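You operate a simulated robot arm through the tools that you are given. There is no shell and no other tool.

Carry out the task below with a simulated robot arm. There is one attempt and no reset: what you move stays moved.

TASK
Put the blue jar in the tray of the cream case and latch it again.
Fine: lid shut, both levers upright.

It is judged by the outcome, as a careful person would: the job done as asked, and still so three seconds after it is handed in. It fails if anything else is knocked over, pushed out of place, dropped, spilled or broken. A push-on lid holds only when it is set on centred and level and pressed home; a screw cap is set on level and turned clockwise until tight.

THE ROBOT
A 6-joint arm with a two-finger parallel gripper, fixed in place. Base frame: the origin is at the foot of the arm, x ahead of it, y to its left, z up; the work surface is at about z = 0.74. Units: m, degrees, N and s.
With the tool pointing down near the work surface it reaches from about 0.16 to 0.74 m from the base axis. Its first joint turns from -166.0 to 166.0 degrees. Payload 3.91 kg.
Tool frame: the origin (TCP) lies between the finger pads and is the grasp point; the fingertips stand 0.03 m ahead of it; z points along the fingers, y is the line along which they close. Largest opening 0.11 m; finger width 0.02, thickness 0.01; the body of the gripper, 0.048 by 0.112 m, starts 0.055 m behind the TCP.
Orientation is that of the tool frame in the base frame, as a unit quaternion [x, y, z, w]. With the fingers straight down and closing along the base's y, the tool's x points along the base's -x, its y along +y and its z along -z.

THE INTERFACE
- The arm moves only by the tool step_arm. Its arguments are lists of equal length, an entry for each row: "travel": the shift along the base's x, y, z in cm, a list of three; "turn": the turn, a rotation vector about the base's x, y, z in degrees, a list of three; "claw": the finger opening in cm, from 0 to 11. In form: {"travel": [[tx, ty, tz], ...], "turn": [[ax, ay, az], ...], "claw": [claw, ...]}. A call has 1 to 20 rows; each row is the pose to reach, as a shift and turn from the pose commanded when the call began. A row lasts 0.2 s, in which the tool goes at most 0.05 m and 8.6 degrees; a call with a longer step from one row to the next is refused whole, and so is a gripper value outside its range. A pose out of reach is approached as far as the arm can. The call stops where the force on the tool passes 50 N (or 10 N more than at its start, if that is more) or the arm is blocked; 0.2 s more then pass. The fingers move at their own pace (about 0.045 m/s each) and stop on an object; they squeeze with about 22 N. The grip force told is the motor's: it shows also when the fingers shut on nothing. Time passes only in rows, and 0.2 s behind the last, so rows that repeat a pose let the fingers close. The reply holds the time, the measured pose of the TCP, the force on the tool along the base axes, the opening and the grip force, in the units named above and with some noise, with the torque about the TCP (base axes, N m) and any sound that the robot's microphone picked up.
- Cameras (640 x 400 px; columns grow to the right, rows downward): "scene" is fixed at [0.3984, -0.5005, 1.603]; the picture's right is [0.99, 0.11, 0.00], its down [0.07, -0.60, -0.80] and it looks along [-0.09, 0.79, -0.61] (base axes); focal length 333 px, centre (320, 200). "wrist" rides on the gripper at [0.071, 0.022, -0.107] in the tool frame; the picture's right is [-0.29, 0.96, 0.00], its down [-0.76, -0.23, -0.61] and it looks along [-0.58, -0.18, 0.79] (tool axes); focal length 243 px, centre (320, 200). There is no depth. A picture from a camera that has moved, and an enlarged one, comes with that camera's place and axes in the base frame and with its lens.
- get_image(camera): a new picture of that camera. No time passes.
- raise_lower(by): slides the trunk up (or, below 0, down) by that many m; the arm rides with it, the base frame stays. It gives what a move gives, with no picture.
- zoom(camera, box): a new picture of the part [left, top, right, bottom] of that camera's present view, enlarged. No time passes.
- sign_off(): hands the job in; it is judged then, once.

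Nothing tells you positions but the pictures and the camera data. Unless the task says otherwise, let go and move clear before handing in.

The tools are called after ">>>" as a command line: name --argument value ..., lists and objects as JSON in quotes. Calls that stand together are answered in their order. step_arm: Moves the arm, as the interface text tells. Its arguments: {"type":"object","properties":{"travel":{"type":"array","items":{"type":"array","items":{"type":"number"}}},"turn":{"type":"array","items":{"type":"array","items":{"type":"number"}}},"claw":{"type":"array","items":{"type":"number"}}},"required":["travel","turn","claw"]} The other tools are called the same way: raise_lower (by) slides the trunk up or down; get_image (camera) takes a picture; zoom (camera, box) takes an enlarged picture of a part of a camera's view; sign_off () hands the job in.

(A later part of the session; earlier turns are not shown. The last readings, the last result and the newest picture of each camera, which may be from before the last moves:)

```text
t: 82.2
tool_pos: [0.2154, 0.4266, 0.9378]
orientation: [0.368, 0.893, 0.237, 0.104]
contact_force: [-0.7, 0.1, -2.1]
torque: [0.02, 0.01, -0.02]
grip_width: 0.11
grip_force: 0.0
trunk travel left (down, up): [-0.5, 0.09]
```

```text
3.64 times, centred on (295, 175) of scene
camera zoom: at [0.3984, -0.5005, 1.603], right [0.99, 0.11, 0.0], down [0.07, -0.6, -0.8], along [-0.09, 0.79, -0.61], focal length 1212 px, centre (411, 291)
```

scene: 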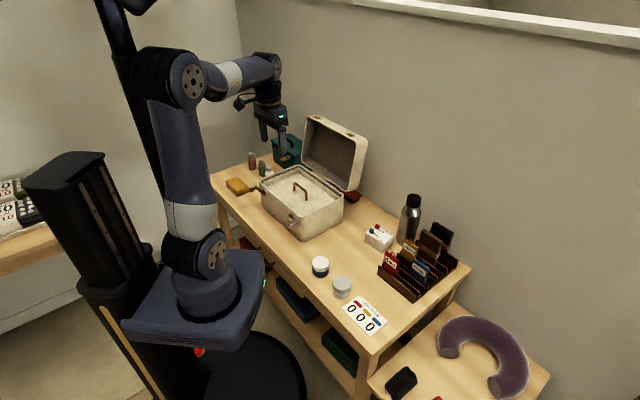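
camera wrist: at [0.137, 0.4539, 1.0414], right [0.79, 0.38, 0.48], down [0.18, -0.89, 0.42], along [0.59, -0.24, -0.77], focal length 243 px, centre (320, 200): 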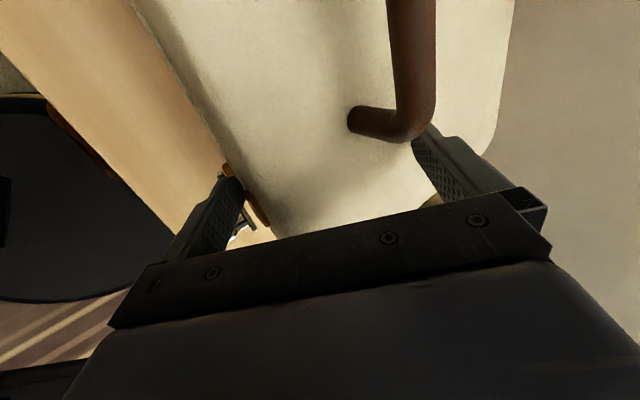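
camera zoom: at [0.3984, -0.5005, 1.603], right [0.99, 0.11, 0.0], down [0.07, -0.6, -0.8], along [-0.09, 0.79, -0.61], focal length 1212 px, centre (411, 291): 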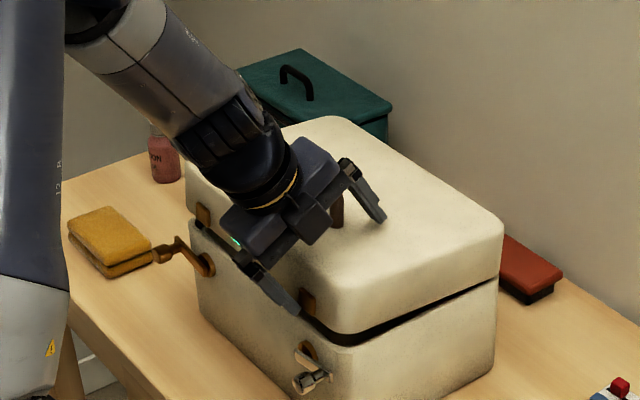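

>>> step_arm --travel '[[-0.1, -0.1, -0.5], [-0.15, -0.15, -0.95], [-0.2, -0.2, -1.3]]' --turn '[[0, 0, 0], [0, 0, 0], [0, 0, 0]]' --claw '[11, 11, 11]'

>>> zoom --camera "scene" --box '[265, 150, 345, 230]'

>>> get_image --camera "wrist"

```text
t: 83.0
tool_pos: [0.2138, 0.4253, 0.9251]
orientation: [0.369, 0.892, 0.239, 0.104]
contact_force: [-0.7, -0.2, 1.1]
torque: [-0.01, -0.02, -0.01]
grip_width: 0.11
grip_force: 0.0
trunk travel left (down, up): [-0.5, 0.09]
```

```text
5.00 times, centred on (305, 190) of scene
camera zoom: at [0.3984, -0.5005, 1.603], right [0.99, 0.11, 0.0], down [0.07, -0.6, -0.8], along [-0.09, 0.79, -0.61], focal length 1666 px, centre (395, 250)
```

zoom: 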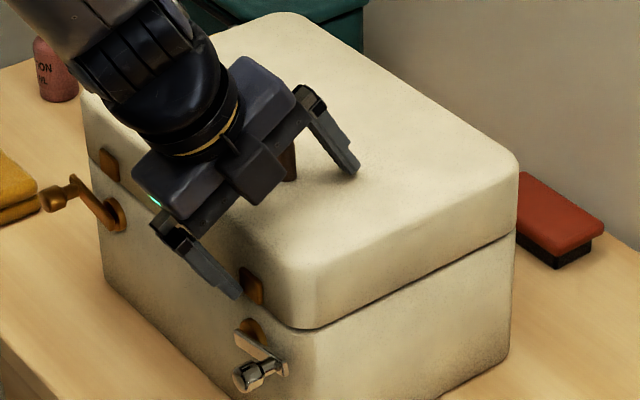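

```text
taken
camera wrist: at [0.1359, 0.4522, 1.0283], right [0.79, 0.38, 0.48], down [0.18, -0.89, 0.42], along [0.59, -0.24, -0.77], focal length 243 px, centre (320, 200)
```

wrist: 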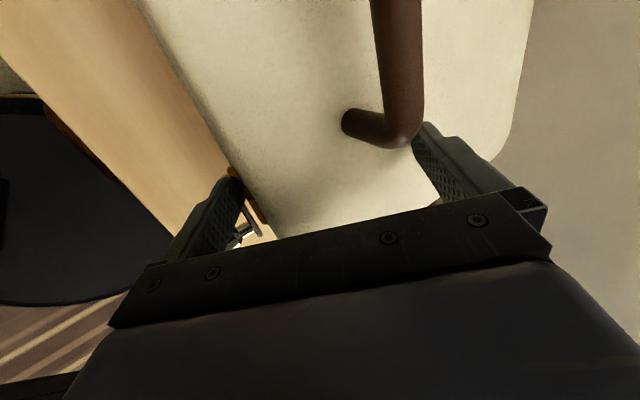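

The lid looks shut. I'll withdraw the fork along its axis and check the seam.

>>> step_arm --travel '[[-0.4, -0.4, 0.7], [-1.06, -1.06, 2.6], [-2.1, -2.1, 5.2], [-3.2, -3.2, 8], [-4.2, -4.2, 11], [-5, -5, 14]]' --turn '[[0, 0, 0], [0, 0, 0], [0, 0, 0], [0, 0, 0], [0, 0, 0], [0, 0, 0]]' --claw '[11, 11, 11, 11, 11, 11]'

>>> zoom --camera "scene" --box '[245, 140, 345, 240]'

>>> get_image --camera "wrist"

```text
t: 84.3
tool_pos: [0.1612, 0.3758, 1.0641]
orientation: [0.368, 0.893, 0.238, 0.103]
contact_force: [-0.3, 0.0, 0.2]
torque: [0.01, 0.03, -0.01]
grip_width: 0.11
grip_force: 0.1
trunk travel left (down, up): [-0.5, 0.09]
```

```text
4.00 times, centred on (295, 190) of scene
camera zoom: at [0.3984, -0.5005, 1.603], right [0.99, 0.11, 0.0], down [0.07, -0.6, -0.8], along [-0.09, 0.79, -0.61], focal length 1333 px, centre (420, 240)
```

zoom: 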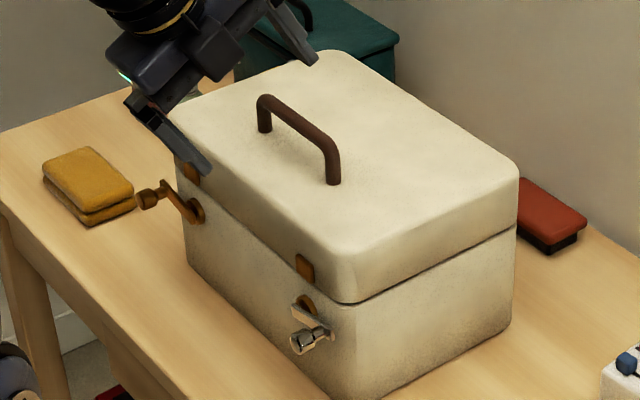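

```text
taken
camera wrist: at [0.0845, 0.4027, 1.1683], right [0.79, 0.38, 0.48], down [0.18, -0.89, 0.42], along [0.59, -0.24, -0.77], focal length 243 px, centre (320, 200)
```

wrist: 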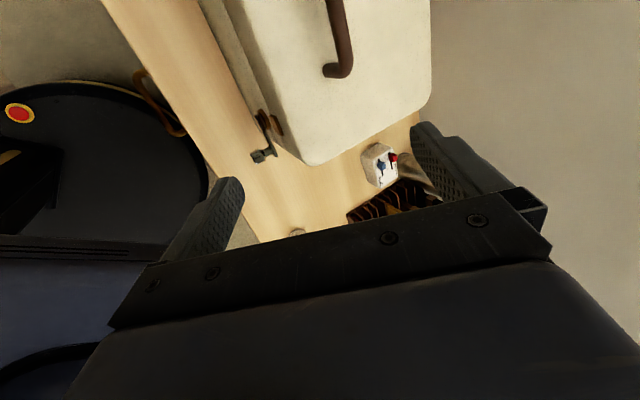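

The lid is shut and the case is within a few mm of where it began. Next, re-latching: reorient in front of the steel lever with the same tilted tool as before.

>>> step_arm --travel '[[0.1, -0.6, 0.5], [0.3, -1.2, 1], [0.5, -1.8, 1], [0.6, -2.4, 1], [0.8, -3, 1], [1, -3.6, 0.5], [1.1, -4.2, -0.5], [1.3, -4.8, -1.5], [1.5, -5.4, -2.5], [1.6, -6, -3.5], [1.8, -6.3, -4.5], [1.9, -6.6, -5.4]]' --turn '[[-2.73, -1.34, 6.94], [-5.45, -2.68, 13.88], [-8.18, -4.03, 20.8], [-10.9, -5.37, 27.8], [-13.6, -6.71, 34.7], [-16.35, -8.05, 41.65], [-19.1, -9.39, 48.6], [-21.8, -10.7, 55.5], [-24.5, -12.1, 62.5], [-27.25, -13.4, 69.4], [-30, -14.8, 76.4], [-32.7, -16.1, 83.3]]' --claw '[10, 9, 8, 7, 6, 5, 5, 5, 5, 5, 5, 5]'

>>> get_image --camera "wrist"

>>> zoom --camera "scene" --box '[260, 170, 330, 240]'

```text
t: 87.0
tool_pos: [0.1824, 0.3089, 1.0091]
orientation: [-0.382, 0.914, 0.052, 0.123]
contact_force: [0.4, 0.3, 0.3]
torque: [0.01, -0.03, 0.03]
grip_width: 0.05
grip_force: 0.0
trunk travel left (down, up): [-0.5, 0.09]
```

```text
taken
camera wrist: at [0.0979, 0.2556, 1.0949], right [-0.48, 0.87, 0.08], down [0.56, 0.24, 0.79], along [0.67, 0.42, -0.61], focal length 243 px, centre (320, 200)
```

wrist: 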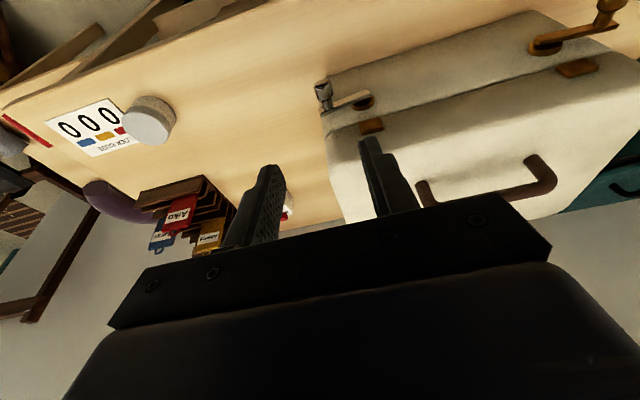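

```text
5.71 times, centred on (295, 205) of scene
camera zoom: at [0.3984, -0.5005, 1.603], right [0.99, 0.11, 0.0], down [0.07, -0.6, -0.8], along [-0.09, 0.79, -0.61], focal length 1904 px, centre (463, 171)
```

zoom: 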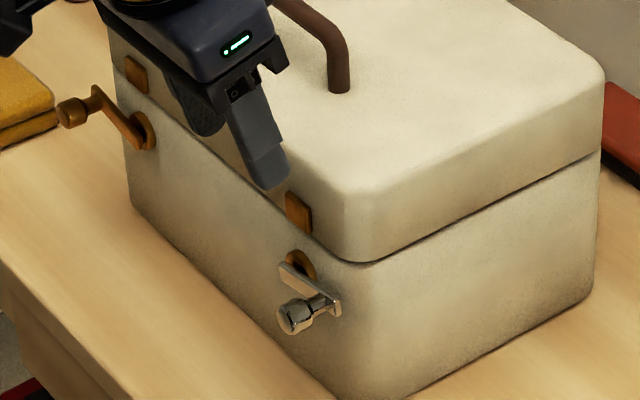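

>>> zoom --camera "wrist" --box '[300, 60, 400, 150]'

>>> zoom --camera "scene" --box '[280, 195, 310, 225]'

```text
4.44 times, centred on (350, 105) of wrist
camera zoom: at [0.0979, 0.2556, 1.0949], right [-0.48, 0.87, 0.08], down [0.56, 0.24, 0.79], along [0.67, 0.42, -0.61], focal length 1078 px, centre (187, 622)
```

zoom: 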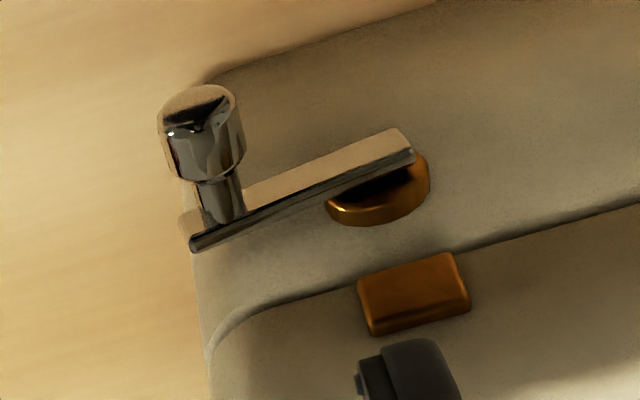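

```text
13.33 times, centred on (295, 210) of scene
camera zoom: at [0.3984, -0.5005, 1.603], right [0.99, 0.11, 0.0], down [0.07, -0.6, -0.8], along [-0.09, 0.79, -0.61], focal length 4443 px, centre (653, 67)
```

zoom: 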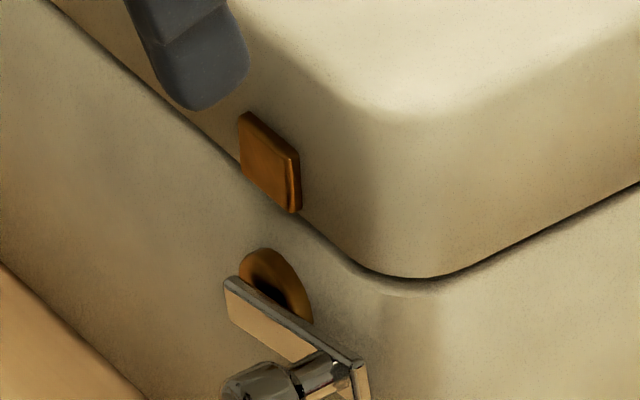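

The steel knob is near (0.207, 0.342, 0.838), lever about horizontal. I'll approach along the tool axis with open fingers.

>>> step_arm --travel '[[0.2, 0.6, -3.5], [0.4, 1.26, -7.15], [1.0, 1.87, -10.4], [1.6, 2.5, -13.6], [2.23, 3.09, -16.8]]' --turn '[[0, 0, 0], [0, 0, 0], [0, 0, 0], [0, 0, 0], [0, 0, 0]]' --claw '[5, 5, 5, 5, 5]'

>>> zoom --camera "wrist" --box '[230, 120, 430, 245]'

>>> zoom --camera "scene" --box '[260, 170, 330, 240]'

```text
t: 88.2
tool_pos: [0.2044, 0.3399, 0.8433]
orientation: [-0.381, 0.915, 0.052, 0.124]
contact_force: [-0.5, -0.1, 0.0]
torque: [-0.04, 0.0, -0.02]
grip_width: 0.0499
grip_force: 0.0
trunk travel left (down, up): [-0.5, 0.09]
```

```text
3.20 times, centred on (330, 182) of wrist
camera zoom: at [0.1196, 0.2874, 0.9272], right [-0.48, 0.87, 0.08], down [0.57, 0.24, 0.79], along [0.67, 0.42, -0.61], focal length 776 px, centre (288, 256)
```

zoom: 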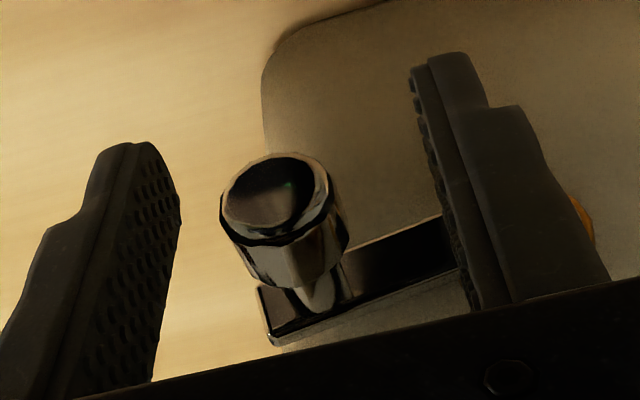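

```text
5.71 times, centred on (295, 205) of scene
camera zoom: at [0.3984, -0.5005, 1.603], right [0.99, 0.11, 0.0], down [0.07, -0.6, -0.8], along [-0.09, 0.79, -0.61], focal length 1904 px, centre (463, 171)
```

zoom: 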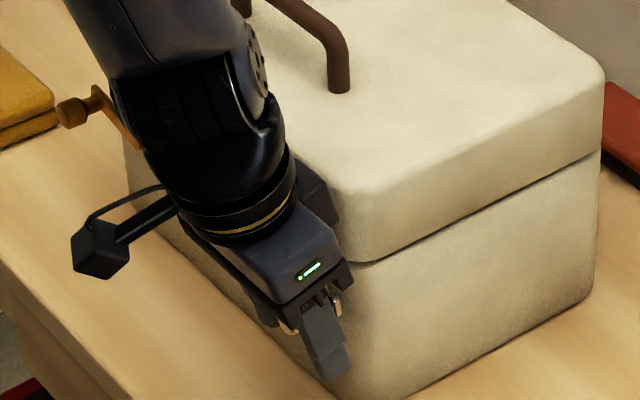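

>>> step_arm --travel '[[0, 0, 0], [0, 0, 0], [0, 0, 0], [0, 0, 0], [-0.04, 0.04, 0.38], [-0.09, 0.09, 0.75], [-0.18, 0.18, 1.11], [-0.28, 0.28, 1.46], [-0.4, 0.4, 1.8], [-0.54, 0.54, 2.12]]' --turn '[[0, 0, 0], [0, 0, 0], [0, 0, 0], [0, 0, 0], [0, 0, 0], [0, 0, 0], [0, 0, 0], [0, 0, 0], [0, 0, 0], [0, 0, 0]]' --claw '[3, 2, 0.5, 0, 0, 0, 0, 0, 0, 0]'

>>> zoom --camera "wrist" --box '[230, 120, 430, 245]'

>>> zoom --camera "scene" --box '[260, 170, 330, 240]'

```text
t: 90.3
tool_pos: [0.2002, 0.3444, 0.8634]
orientation: [-0.381, 0.915, 0.052, 0.124]
contact_force: [-0.7, -2.0, 0.2]
torque: [0.11, -0.34, -0.02]
grip_width: 0.0194
grip_force: 22.0
trunk travel left (down, up): [-0.5, 0.09]
```

```text
3.20 times, centred on (330, 182) of wrist
camera zoom: at [0.1141, 0.2925, 0.9492], right [-0.48, 0.87, 0.08], down [0.57, 0.24, 0.79], along [0.67, 0.42, -0.61], focal length 776 px, centre (288, 256)
```

zoom: 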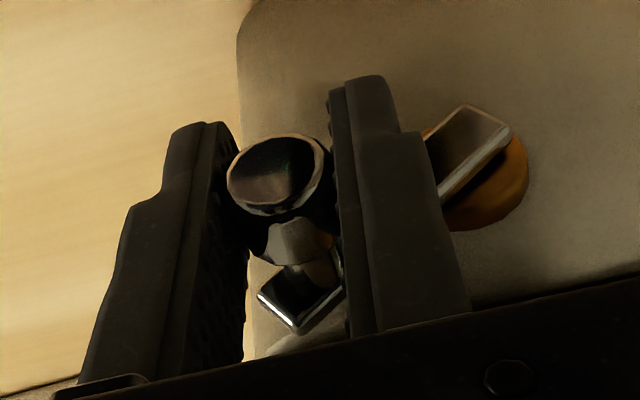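

```text
5.71 times, centred on (295, 205) of scene
camera zoom: at [0.3984, -0.5005, 1.603], right [0.99, 0.11, 0.0], down [0.07, -0.6, -0.8], along [-0.09, 0.79, -0.61], focal length 1904 px, centre (463, 171)
```

zoom: 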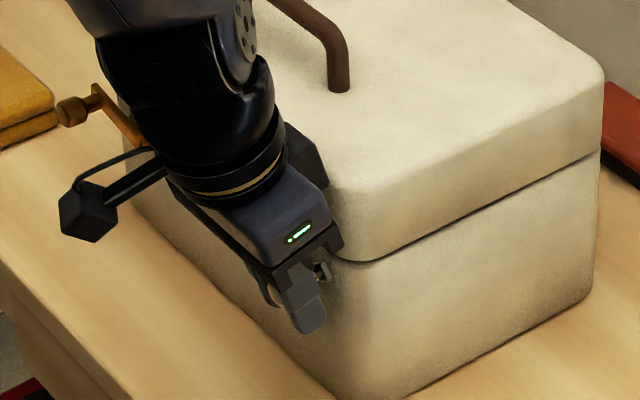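

>>> step_arm --travel '[[-0.16, 0.16, 0.3], [-0.35, 0.35, 0.58], [-0.54, 0.54, 0.83], [-0.76, 0.76, 1.06], [-0.98, 0.98, 1.27], [-1.22, 1.22, 1.44], [-1.47, 1.47, 1.59], [-1.73, 1.73, 1.7]]' --turn '[[0, 0, 0], [0, 0, 0], [0, 0, 0], [0, 0, 0], [0, 0, 0], [0, 0, 0], [0, 0, 0], [0, 0, 0]]' --claw '[0, 0, 0, 0, 0, 0, 0, 0]'

>>> zoom --camera "wrist" --box '[230, 120, 430, 245]'

>>> zoom --camera "scene" --box '[260, 170, 330, 240]'

```text
t: 92.2
tool_pos: [0.1811, 0.3626, 0.8808]
orientation: [-0.381, 0.915, 0.052, 0.123]
contact_force: [0.4, -4.2, -0.7]
torque: [-0.25, -0.07, -0.04]
grip_width: 0.0192
grip_force: 22.1
trunk travel left (down, up): [-0.5, 0.09]
```

```text
3.20 times, centred on (330, 182) of wrist
camera zoom: at [0.0962, 0.3099, 0.9661], right [-0.48, 0.87, 0.08], down [0.57, 0.24, 0.79], along [0.67, 0.42, -0.61], focal length 776 px, centre (288, 256)
```

zoom: 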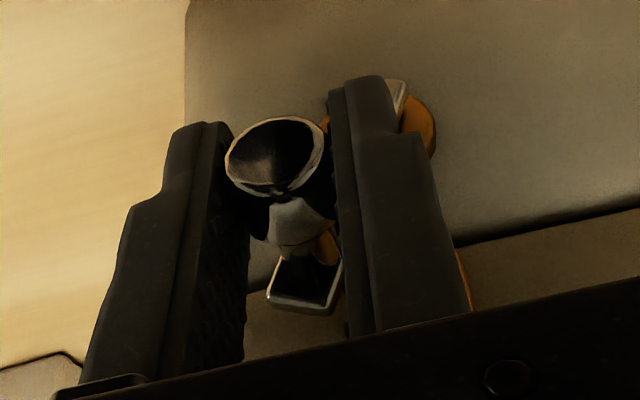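

```text
5.71 times, centred on (295, 205) of scene
camera zoom: at [0.3984, -0.5005, 1.603], right [0.99, 0.11, 0.0], down [0.07, -0.6, -0.8], along [-0.09, 0.79, -0.61], focal length 1904 px, centre (463, 171)
```

zoom: 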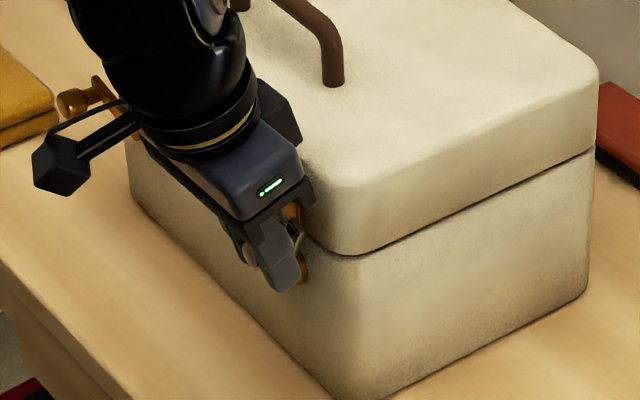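

The lever is nearly up (about 20°); the case slid ~4 mm left with it, which the brass lever's closing push will counter. I'll bring the steel lever fully upright.

>>> step_arm --travel '[[-0.28, 0.28, 0.1], [-0.57, 0.57, 0.18], [-0.85, 0.85, 0.23], [-1.13, 1.13, 0.26]]' --turn '[[0, 0, 0], [0, 0, 0], [0, 0, 0], [0, 0, 0]]' --claw '[0, 0, 0, 0]'

>>> zoom --camera "wrist" --box '[230, 120, 430, 245]'

>>> zoom --camera "scene" --box '[260, 170, 330, 240]'

```text
t: 93.2
tool_pos: [0.1704, 0.3739, 0.8851]
orientation: [-0.379, 0.915, 0.053, 0.125]
contact_force: [1.7, -5.1, 6.8]
torque: [-0.29, -0.03, -0.1]
grip_width: 0.0195
grip_force: 21.8
trunk travel left (down, up): [-0.5, 0.09]
```

```text
3.20 times, centred on (330, 182) of wrist
camera zoom: at [0.0858, 0.3207, 0.9698], right [-0.48, 0.87, 0.08], down [0.57, 0.24, 0.79], along [0.67, 0.43, -0.61], focal length 776 px, centre (288, 256)
```

zoom: 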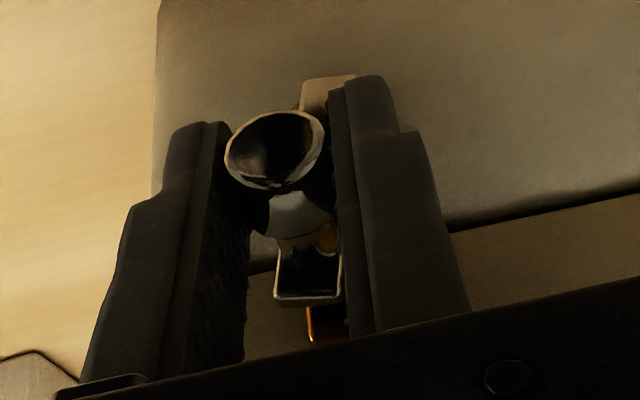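

```text
5.71 times, centred on (295, 205) of scene
camera zoom: at [0.3984, -0.5005, 1.603], right [0.99, 0.11, 0.0], down [0.07, -0.6, -0.8], along [-0.09, 0.79, -0.61], focal length 1904 px, centre (463, 171)
```

zoom: 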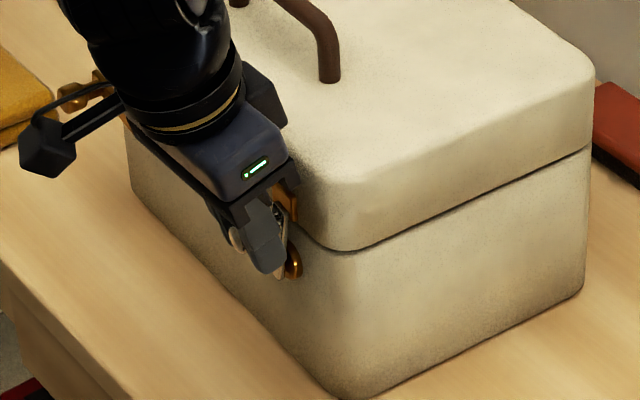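

>>> step_arm --travel '[[-0.2, 0.2, 0], [-0.4, 0.4, -0.05], [-0.55, 0.55, -0.05]]' --turn '[[0, 0, 0], [0, 0, 0], [0, 0, 0]]' --claw '[0, 0, 0]'

>>> zoom --camera "wrist" --box '[230, 120, 430, 245]'

>>> zoom --camera "scene" --box '[260, 170, 330, 240]'

```text
t: 94.0
tool_pos: [0.1659, 0.379, 0.8839]
orientation: [-0.38, 0.915, 0.053, 0.125]
contact_force: [7.3, -2.8, 15.9]
torque: [0.06, -0.18, -0.04]
grip_width: 0.0191
grip_force: 22.3
trunk travel left (down, up): [-0.5, 0.09]
```

```text
3.20 times, centred on (330, 182) of wrist
camera zoom: at [0.0806, 0.3261, 0.9686], right [-0.48, 0.87, 0.08], down [0.57, 0.24, 0.79], along [0.67, 0.43, -0.61], focal length 776 px, centre (288, 256)
```

zoom: 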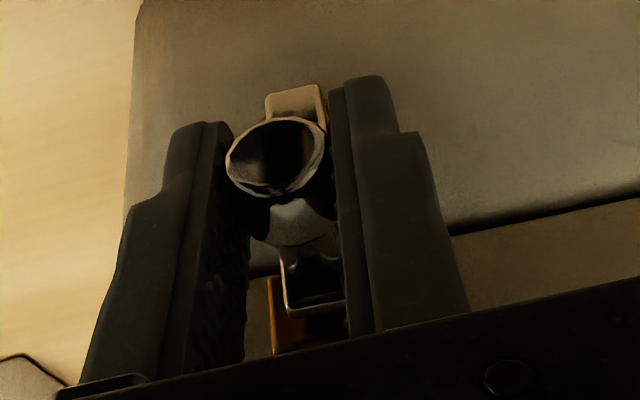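

```text
5.71 times, centred on (295, 205) of scene
camera zoom: at [0.3984, -0.5005, 1.603], right [0.99, 0.11, 0.0], down [0.07, -0.6, -0.8], along [-0.09, 0.79, -0.61], focal length 1904 px, centre (463, 171)
```

zoom: 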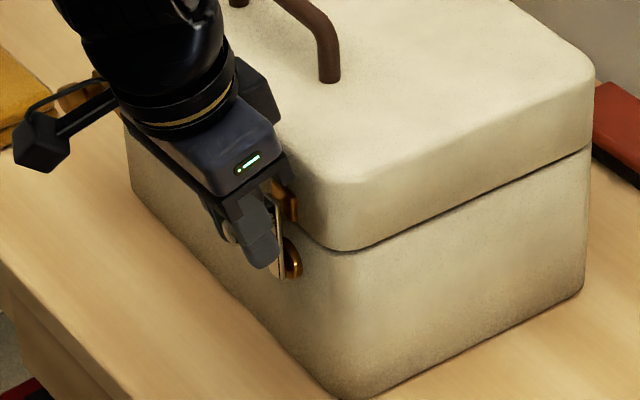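

>>> step_arm --travel '[[0, 0, 0], [0, 0, 0], [0, 0, 0], [-0.7, -0.7, 3.5], [-1.4, -1.4, 7], [-2.1, -2.1, 10.5], [-2.8, -2.8, 13]]' --turn '[[0, 0, 0], [0, 0, 0], [0, 0, 0], [0, 0, 0], [0, 0, 0], [0, 0, 0], [0, 0, 0]]' --claw '[2.5, 4, 5, 5, 5, 5, 5]'

>>> get_image --camera "wrist"

>>> zoom --camera "scene" --box '[260, 170, 330, 240]'

```text
t: 95.5
tool_pos: [0.1364, 0.351, 1.0132]
orientation: [-0.381, 0.915, 0.053, 0.123]
contact_force: [-0.6, -0.6, 0.6]
torque: [0.0, 0.02, 0.01]
grip_width: 0.05
grip_force: 0.1
trunk travel left (down, up): [-0.5, 0.09]
```

```text
taken
camera wrist: at [0.0506, 0.2975, 1.098], right [-0.48, 0.87, 0.08], down [0.57, 0.24, 0.79], along [0.67, 0.42, -0.61], focal length 243 px, centre (320, 200)
```

wrist: 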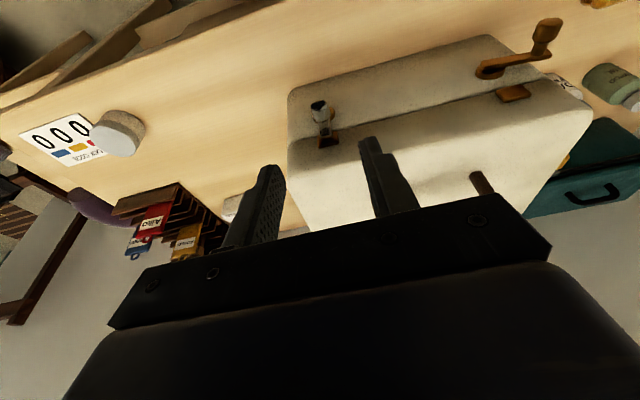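

```text
5.71 times, centred on (295, 205) of scene
camera zoom: at [0.3984, -0.5005, 1.603], right [0.99, 0.11, 0.0], down [0.07, -0.6, -0.8], along [-0.09, 0.79, -0.61], focal length 1904 px, centre (463, 171)
```

zoom: 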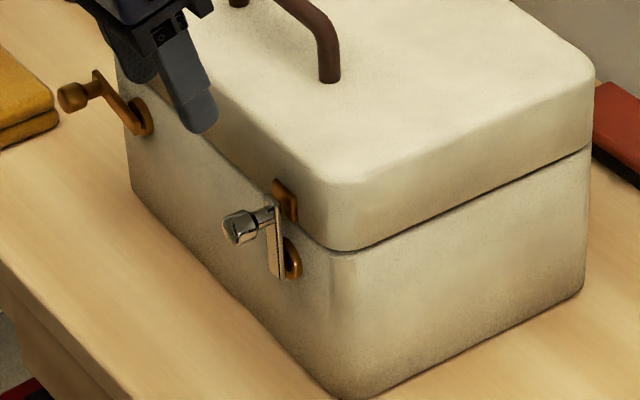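

>>> zoom --camera "scene" --box '[275, 190, 305, 220]'

>>> zoom --camera "wrist" --box '[285, 80, 365, 160]'

>>> zoom --camera "wrist" --box '[465, 10, 575, 110]'

```text
13.33 times, centred on (290, 205) of scene
camera zoom: at [0.3984, -0.5005, 1.603], right [0.99, 0.11, 0.0], down [0.07, -0.6, -0.8], along [-0.09, 0.79, -0.61], focal length 4443 px, centre (720, 133)
```

zoom: 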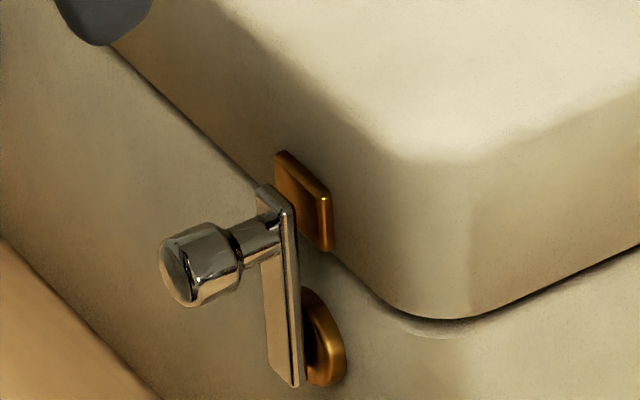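

```text
5.00 times, centred on (325, 120) of wrist
camera zoom: at [0.0506, 0.2975, 1.098], right [-0.48, 0.87, 0.08], down [0.57, 0.24, 0.79], along [0.67, 0.42, -0.61], focal length 1213 px, centre (295, 600)
```

zoom: 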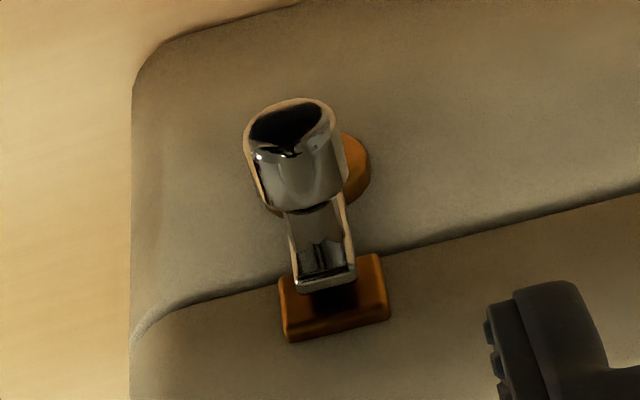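

```text
4.00 times, centred on (520, 60) of wrist
camera zoom: at [0.0506, 0.2975, 1.098], right [-0.48, 0.87, 0.08], down [0.57, 0.24, 0.79], along [0.67, 0.42, -0.61], focal length 970 px, centre (-480, 760)
```

zoom: 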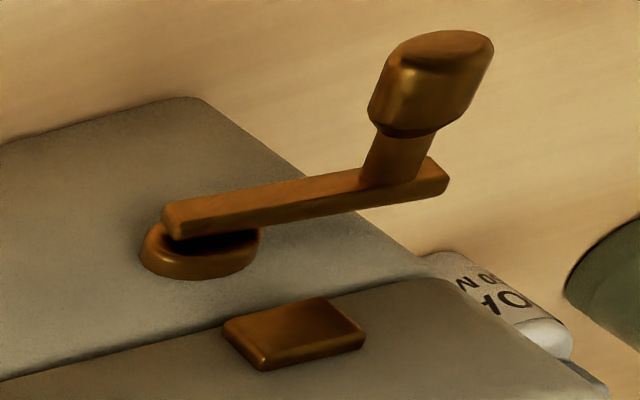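

>>> zoom --camera "scene" --box '[262, 175, 312, 225]'

>>> zoom --camera "scene" --box '[280, 198, 300, 218]'

```text
8.00 times, centred on (287, 200) of scene
camera zoom: at [0.3984, -0.5005, 1.603], right [0.99, 0.11, 0.0], down [0.07, -0.6, -0.8], along [-0.09, 0.79, -0.61], focal length 2666 px, centre (584, 200)
```

zoom: 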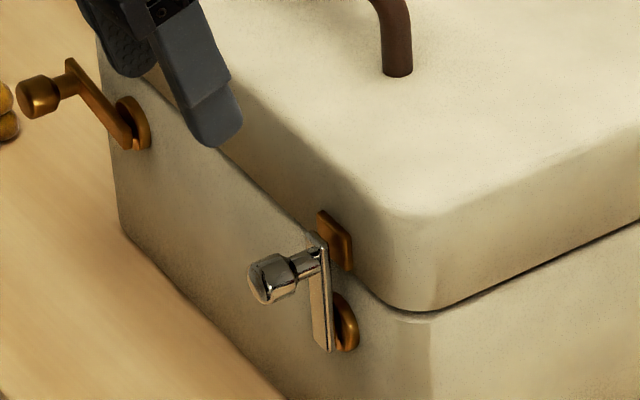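

```text
16.00 times, centred on (290, 208) of scene
camera zoom: at [0.3984, -0.5005, 1.603], right [0.99, 0.11, 0.0], down [0.07, -0.6, -0.8], along [-0.09, 0.79, -0.61], focal length 5332 px, centre (800, 72)
```

zoom: 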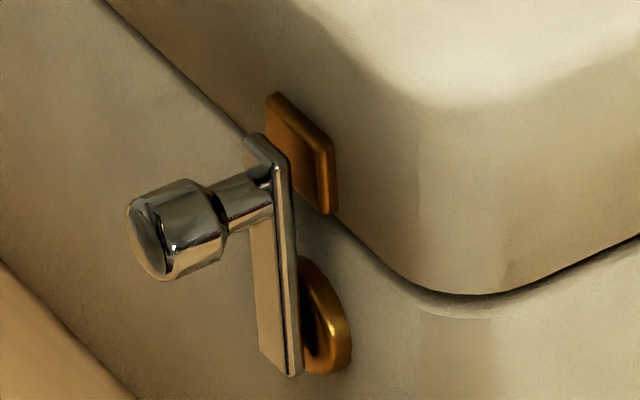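

The steel lever is back upright against its keeper. Now on to the brass lever at the left, keeping the same tool tilt.

>>> step_arm --travel '[[-2.4, 3.1, 0.5], [-4.9, 6.2, 1], [-7.3, 9.2, 1], [-9.8, 12.3, 1], [-12.2, 15.4, 0], [-14.7, 18.5, -1.3]]' --turn '[[0, 0, 0], [0, 0, 0], [0, 0, 0], [0, 0, 0], [0, 0, 0], [0, 0, 0]]' --claw '[5, 5, 5, 5, 5, 5]'

>>> get_image --camera "wrist"

>>> zoom --camera "scene" --box '[235, 140, 345, 240]'

```text
t: 97.0
tool_pos: [-0.012, 0.5346, 1.0]
orientation: [-0.381, 0.915, 0.053, 0.124]
contact_force: [0.1, 0.1, 0.0]
torque: [0.01, 0.0, 0.04]
grip_width: 0.05
grip_force: 0.0
trunk travel left (down, up): [-0.5, 0.09]
```

```text
taken
camera wrist: at [-0.0979, 0.4818, 1.085], right [-0.48, 0.87, 0.08], down [0.57, 0.24, 0.79], along [0.67, 0.42, -0.61], focal length 243 px, centre (320, 200)
```

wrist: 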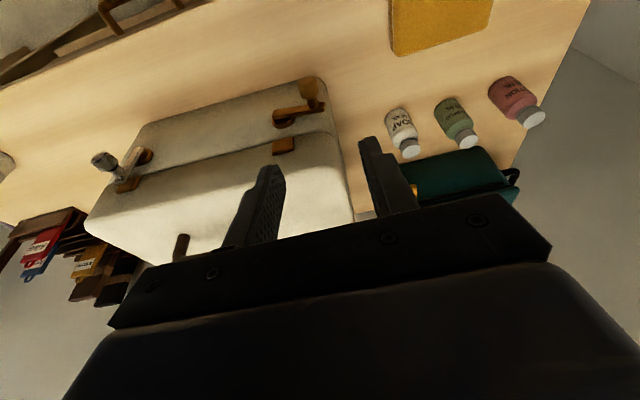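

```text
4.00 times, centred on (290, 190) of scene
camera zoom: at [0.3984, -0.5005, 1.603], right [0.99, 0.11, 0.0], down [0.07, -0.6, -0.8], along [-0.09, 0.79, -0.61], focal length 1333 px, centre (440, 240)
```

zoom: 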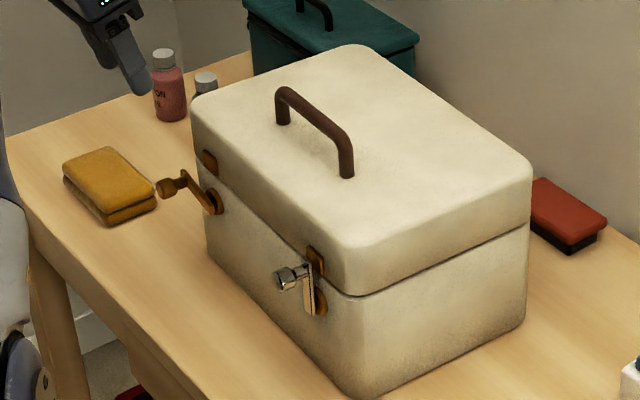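

>>> zoom --camera "wrist" --box '[260, 65, 350, 165]'

>>> zoom --camera "wrist" --box '[80, 60, 420, 270]'

```text
4.00 times, centred on (305, 115) of wrist
camera zoom: at [-0.0979, 0.4818, 1.085], right [-0.48, 0.87, 0.08], down [0.57, 0.24, 0.79], along [0.67, 0.42, -0.61], focal length 970 px, centre (380, 540)
```

zoom: 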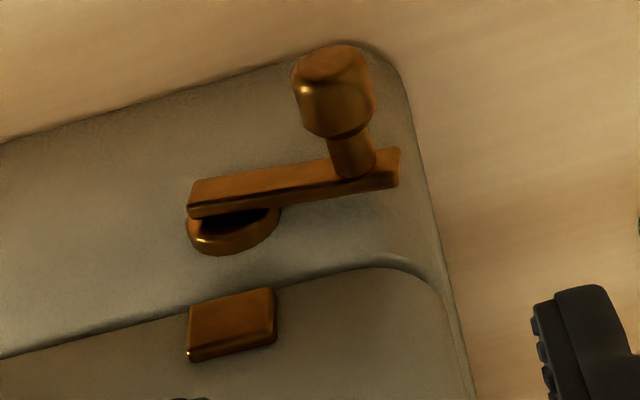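

```text
1.88 times, centred on (250, 165) of wrist
camera zoom: at [-0.0979, 0.4818, 1.085], right [-0.48, 0.87, 0.08], down [0.57, 0.24, 0.79], along [0.67, 0.42, -0.61], focal length 457 px, centre (452, 266)
```

zoom: 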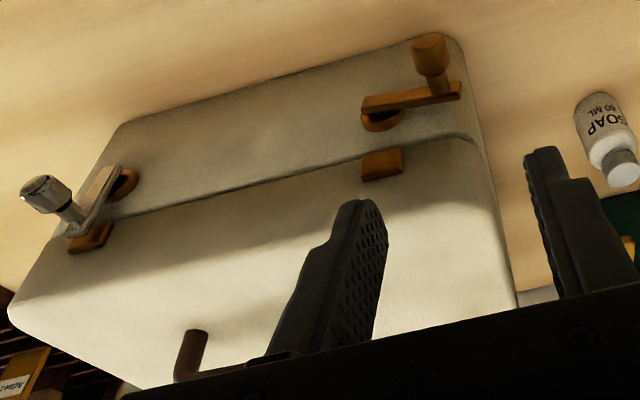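

The brass knob is near (0.011, 0.551, 0.84). The case has turned about 2° and shifted ~1.5 cm left; I'll match that yaw, approach and grip the brass knob.

>>> step_arm --travel '[[0.1, -0.25, -3], [0.17, -0.5, -6], [0.8, 0.1, -9.2], [1.4, 0.72, -12.5], [2.0, 1.33, -15.6]]' --turn '[[0, 0, -1.2], [0, 0, -2.3], [0, 0, -2.3], [0, 0, -2.3], [0, 0, -2.3]]' --claw '[5, 5, 5, 5, 5]'

>>> zoom --camera "wrist" --box '[230, 120, 430, 245]'

>>> zoom --camera "scene" --box '[235, 140, 345, 240]'

```text
t: 98.2
tool_pos: [0.0093, 0.5504, 0.844]
orientation: [-0.363, 0.922, 0.05, 0.125]
contact_force: [-0.8, -0.5, 1.0]
torque: [-0.01, 0.03, -0.02]
grip_width: 0.0503
grip_force: 0.0
trunk travel left (down, up): [-0.5, 0.09]
```

```text
3.20 times, centred on (330, 182) of wrist
camera zoom: at [-0.0783, 0.5006, 0.9294], right [-0.45, 0.89, 0.08], down [0.57, 0.22, 0.79], along [0.69, 0.4, -0.61], focal length 776 px, centre (288, 256)
```

zoom: 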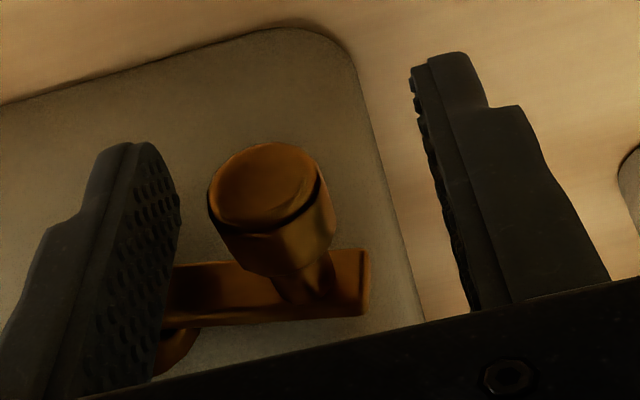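

```text
4.00 times, centred on (290, 190) of scene
camera zoom: at [0.3984, -0.5005, 1.603], right [0.99, 0.11, 0.0], down [0.07, -0.6, -0.8], along [-0.09, 0.79, -0.61], focal length 1333 px, centre (440, 240)
```

zoom: 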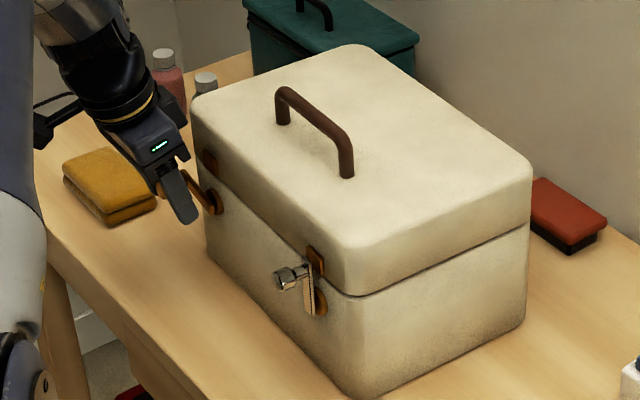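

>>> step_arm --travel '[[0.1, -0.1, 0], [0.2, -0.2, 0], [0.2, -0.2, 0], [0.2, -0.2, 0], [0.2, -0.2, 0], [0.2, -0.2, 0]]' --turn '[[0, 0, 0], [0, 0, 0], [0, 0, 0], [0, 0, 0], [0, 0, 0], [0, 0, 0]]' --claw '[5, 4, 3, 2, 0.5, 0]'

>>> step_arm --travel '[[0.03, -0.04, 0.38], [0.09, -0.1, 0.75], [0.17, -0.18, 1.11], [0.26, -0.29, 1.46], [0.39, -0.42, 1.8], [0.52, -0.57, 2.12]]' --turn '[[0, 0, 0], [0, 0, 0], [0, 0, 0], [0, 0, 0], [0, 0, 0], [0, 0, 0]]' --claw '[0, 0, 0, 0, 0, 0]'

>>> zoom --camera "wrist" --box '[230, 120, 430, 245]'

>>> zoom --camera "scene" --box '[235, 140, 345, 240]'

```text
t: 99.5
tool_pos: [0.0105, 0.5484, 0.8446]
orientation: [-0.362, 0.922, 0.05, 0.125]
contact_force: [-5.1, 5.7, 1.5]
torque: [0.08, -0.12, 0.12]
grip_width: 0.0195
grip_force: 22.2
trunk travel left (down, up): [-0.5, 0.09]
```

```text
t: 101.0
tool_pos: [0.0173, 0.5432, 0.8644]
orientation: [-0.363, 0.922, 0.049, 0.124]
contact_force: [0.8, -1.5, -0.1]
torque: [0.16, 0.04, 0.01]
grip_width: 0.0192
grip_force: 22.0
trunk travel left (down, up): [-0.5, 0.09]
```

```text
3.20 times, centred on (330, 182) of wrist
camera zoom: at [-0.0704, 0.4926, 0.9501], right [-0.45, 0.89, 0.08], down [0.58, 0.22, 0.79], along [0.69, 0.4, -0.61], focal length 776 px, centre (288, 256)
```

zoom: 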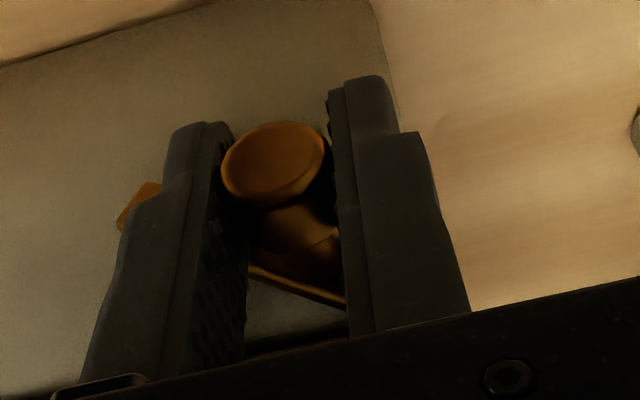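

```text
4.00 times, centred on (290, 190) of scene
camera zoom: at [0.3984, -0.5005, 1.603], right [0.99, 0.11, 0.0], down [0.07, -0.6, -0.8], along [-0.09, 0.79, -0.61], focal length 1333 px, centre (440, 240)
```

zoom: 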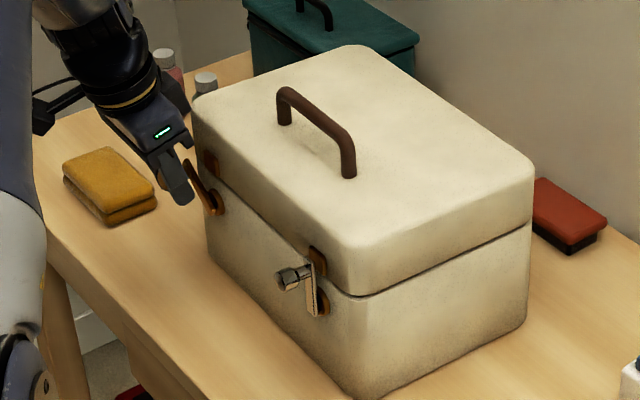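

>>> step_arm --travel '[[0.16, -0.17, 0.3], [0.33, -0.36, 0.58], [0.52, -0.57, 0.83], [0.73, -0.79, 1.06], [0.94, -1.02, 1.27], [1.17, -1.27, 1.44], [1.41, -1.53, 1.59], [1.65, -1.79, 1.7]]' --turn '[[0, 0, 0], [0, 0, 0], [0, 0, 0], [0, 0, 0], [0, 0, 0], [0, 0, 0], [0, 0, 0], [0, 0, 0]]' --claw '[0, 0, 0, 0, 0, 0, 0, 0]'

>>> zoom --camera "wrist" --box '[230, 120, 430, 245]'

>>> zoom --camera "scene" --box '[235, 140, 345, 240]'

```text
t: 102.8
tool_pos: [0.033, 0.5253, 0.8818]
orientation: [-0.363, 0.922, 0.05, 0.126]
contact_force: [-5.8, 1.1, -1.3]
torque: [0.13, 0.23, 0.04]
grip_width: 0.0195
grip_force: 22.2
trunk travel left (down, up): [-0.5, 0.09]
```

```text
3.20 times, centred on (330, 182) of wrist
camera zoom: at [-0.0546, 0.4752, 0.967], right [-0.45, 0.89, 0.08], down [0.57, 0.22, 0.79], along [0.69, 0.4, -0.61], focal length 776 px, centre (288, 256)
```

zoom: 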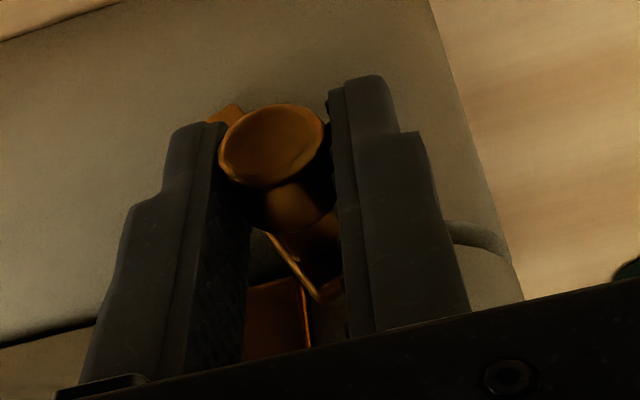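

```text
4.00 times, centred on (290, 190) of scene
camera zoom: at [0.3984, -0.5005, 1.603], right [0.99, 0.11, 0.0], down [0.07, -0.6, -0.8], along [-0.09, 0.79, -0.61], focal length 1333 px, centre (440, 240)
```

zoom: 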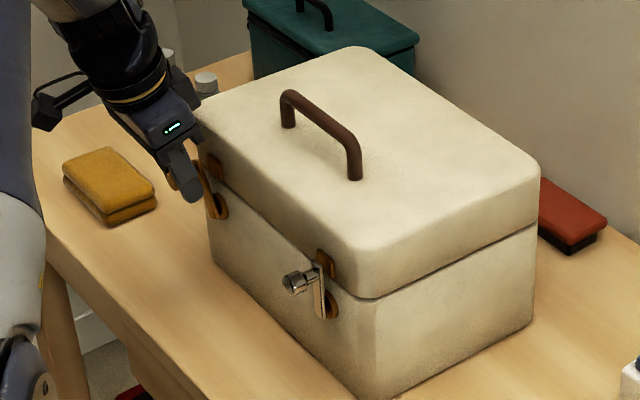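

>>> step_arm --travel '[[0.34, -0.37, 0.1], [0.68, -0.73, 0.2], [1.02, -1.1, 0.25], [1.36, -1.47, 0.28]]' --turn '[[0, 0, 0], [0, 0, 0], [0, 0, 0], [0, 0, 0]]' --claw '[0, 0, 0, 0]'

>>> zoom --camera "wrist" --box '[230, 120, 430, 245]'

>>> zoom --camera "scene" --box '[235, 140, 345, 240]'

```text
t: 103.8
tool_pos: [0.0465, 0.5114, 0.8864]
orientation: [-0.363, 0.922, 0.051, 0.127]
contact_force: [-3.7, 5.7, 6.3]
torque: [0.09, 0.26, 0.14]
grip_width: 0.0195
grip_force: 21.8
trunk travel left (down, up): [-0.5, 0.09]
```

```text
3.20 times, centred on (330, 182) of wrist
camera zoom: at [-0.0409, 0.461, 0.9712], right [-0.45, 0.89, 0.08], down [0.57, 0.22, 0.79], along [0.69, 0.4, -0.61], focal length 776 px, centre (288, 256)
```

zoom: 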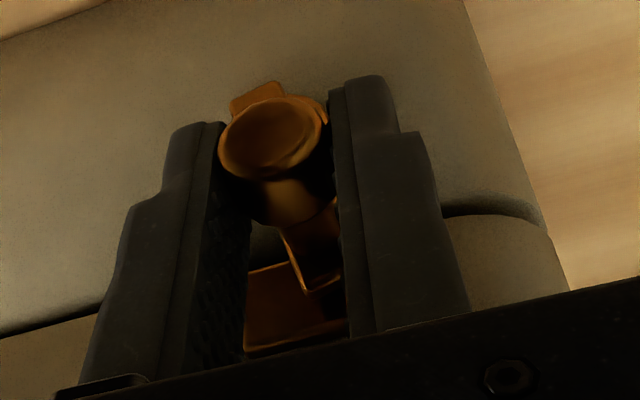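

```text
4.00 times, centred on (290, 190) of scene
camera zoom: at [0.3984, -0.5005, 1.603], right [0.99, 0.11, 0.0], down [0.07, -0.6, -0.8], along [-0.09, 0.79, -0.61], focal length 1333 px, centre (440, 240)
```

zoom: 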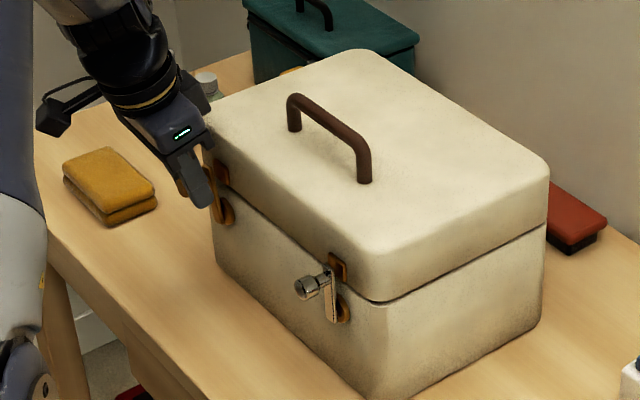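

>>> step_arm --travel '[[0.3, -0.33, 0.0], [0.6, -0.65, 0.0], [0.9, -0.97, 0.0]]' --turn '[[0, 0, 0], [0, 0, 0], [0, 0, 0]]' --claw '[0, 0, 0]'

>>> zoom --camera "wrist" --box '[230, 120, 430, 245]'

>>> zoom --camera "scene" --box '[235, 140, 345, 240]'

```text
t: 104.5
tool_pos: [0.0545, 0.4989, 0.8853]
orientation: [-0.363, 0.922, 0.05, 0.125]
contact_force: [-7.5, 5.9, 10.5]
torque: [0.02, 0.13, 0.22]
grip_width: 0.0196
grip_force: 22.5
trunk travel left (down, up): [-0.5, 0.09]
```

```text
3.20 times, centred on (330, 182) of wrist
camera zoom: at [-0.0325, 0.4504, 0.9703], right [-0.45, 0.89, 0.08], down [0.57, 0.22, 0.79], along [0.69, 0.4, -0.61], focal length 776 px, centre (288, 256)
```

zoom: 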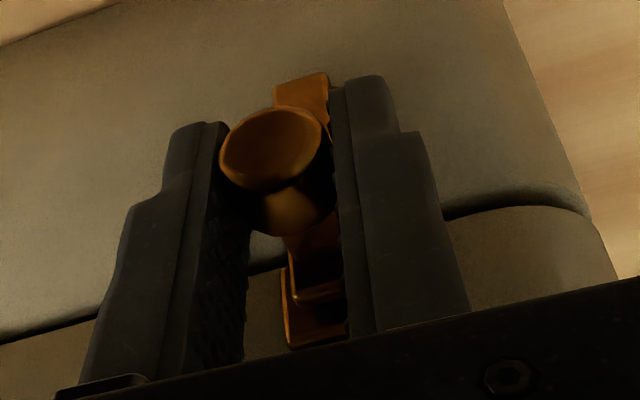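

```text
4.00 times, centred on (290, 190) of scene
camera zoom: at [0.3984, -0.5005, 1.603], right [0.99, 0.11, 0.0], down [0.07, -0.6, -0.8], along [-0.09, 0.79, -0.61], focal length 1333 px, centre (440, 240)
```

zoom: 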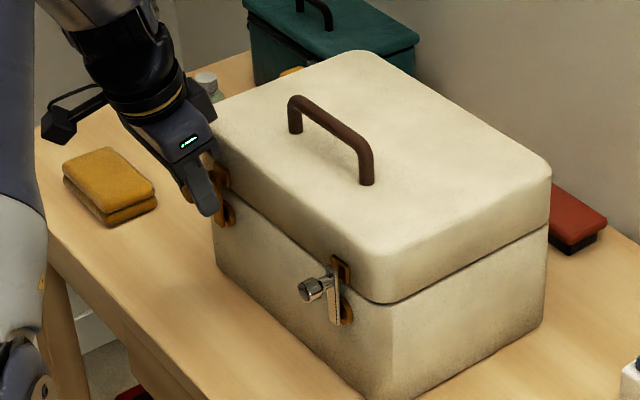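

>>> step_arm --travel '[[0, 0, 0], [0, 0, 0], [0, 0, 0], [-0.7, -0.7, 3.5], [-1.4, -1.4, 7], [-2.1, -2.1, 10.5], [-2.8, -2.8, 13]]' --turn '[[0, 0, 0], [0, 0, 0], [0, 0, 0], [0, 0, 0], [0, 0, 0], [0, 0, 0], [0, 0, 0]]' --claw '[2.5, 4, 5, 5, 5, 5, 5]'

>>> get_image --camera "wrist"

>>> zoom --camera "scene" --box '[262, 175, 312, 225]'

```text
t: 106.2
tool_pos: [0.0267, 0.4716, 1.0154]
orientation: [-0.363, 0.922, 0.05, 0.126]
contact_force: [0.4, 0.1, 0.0]
torque: [-0.06, -0.01, -0.01]
grip_width: 0.0502
grip_force: 0.1
trunk travel left (down, up): [-0.5, 0.09]
```

```text
taken
camera wrist: at [-0.0601, 0.4229, 1.1002], right [-0.45, 0.89, 0.08], down [0.58, 0.22, 0.79], along [0.69, 0.4, -0.61], focal length 243 px, centre (320, 200)
```

wrist: 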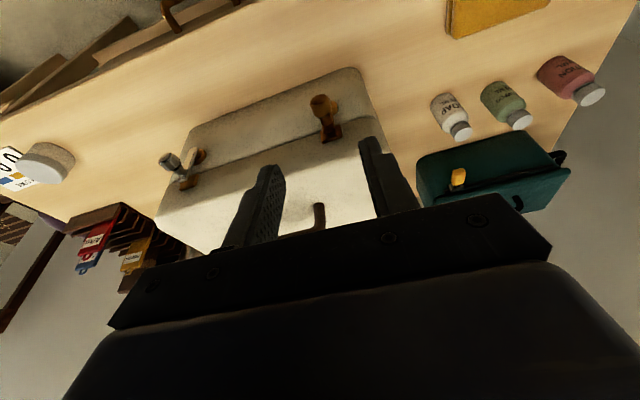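

```text
8.00 times, centred on (287, 200) of scene
camera zoom: at [0.3984, -0.5005, 1.603], right [0.99, 0.11, 0.0], down [0.07, -0.6, -0.8], along [-0.09, 0.79, -0.61], focal length 2666 px, centre (584, 200)
```

zoom: 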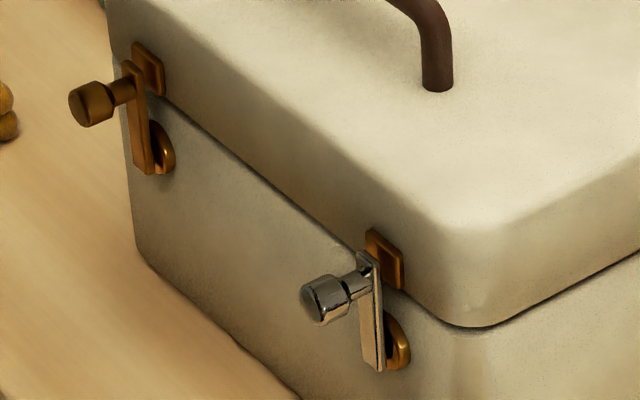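

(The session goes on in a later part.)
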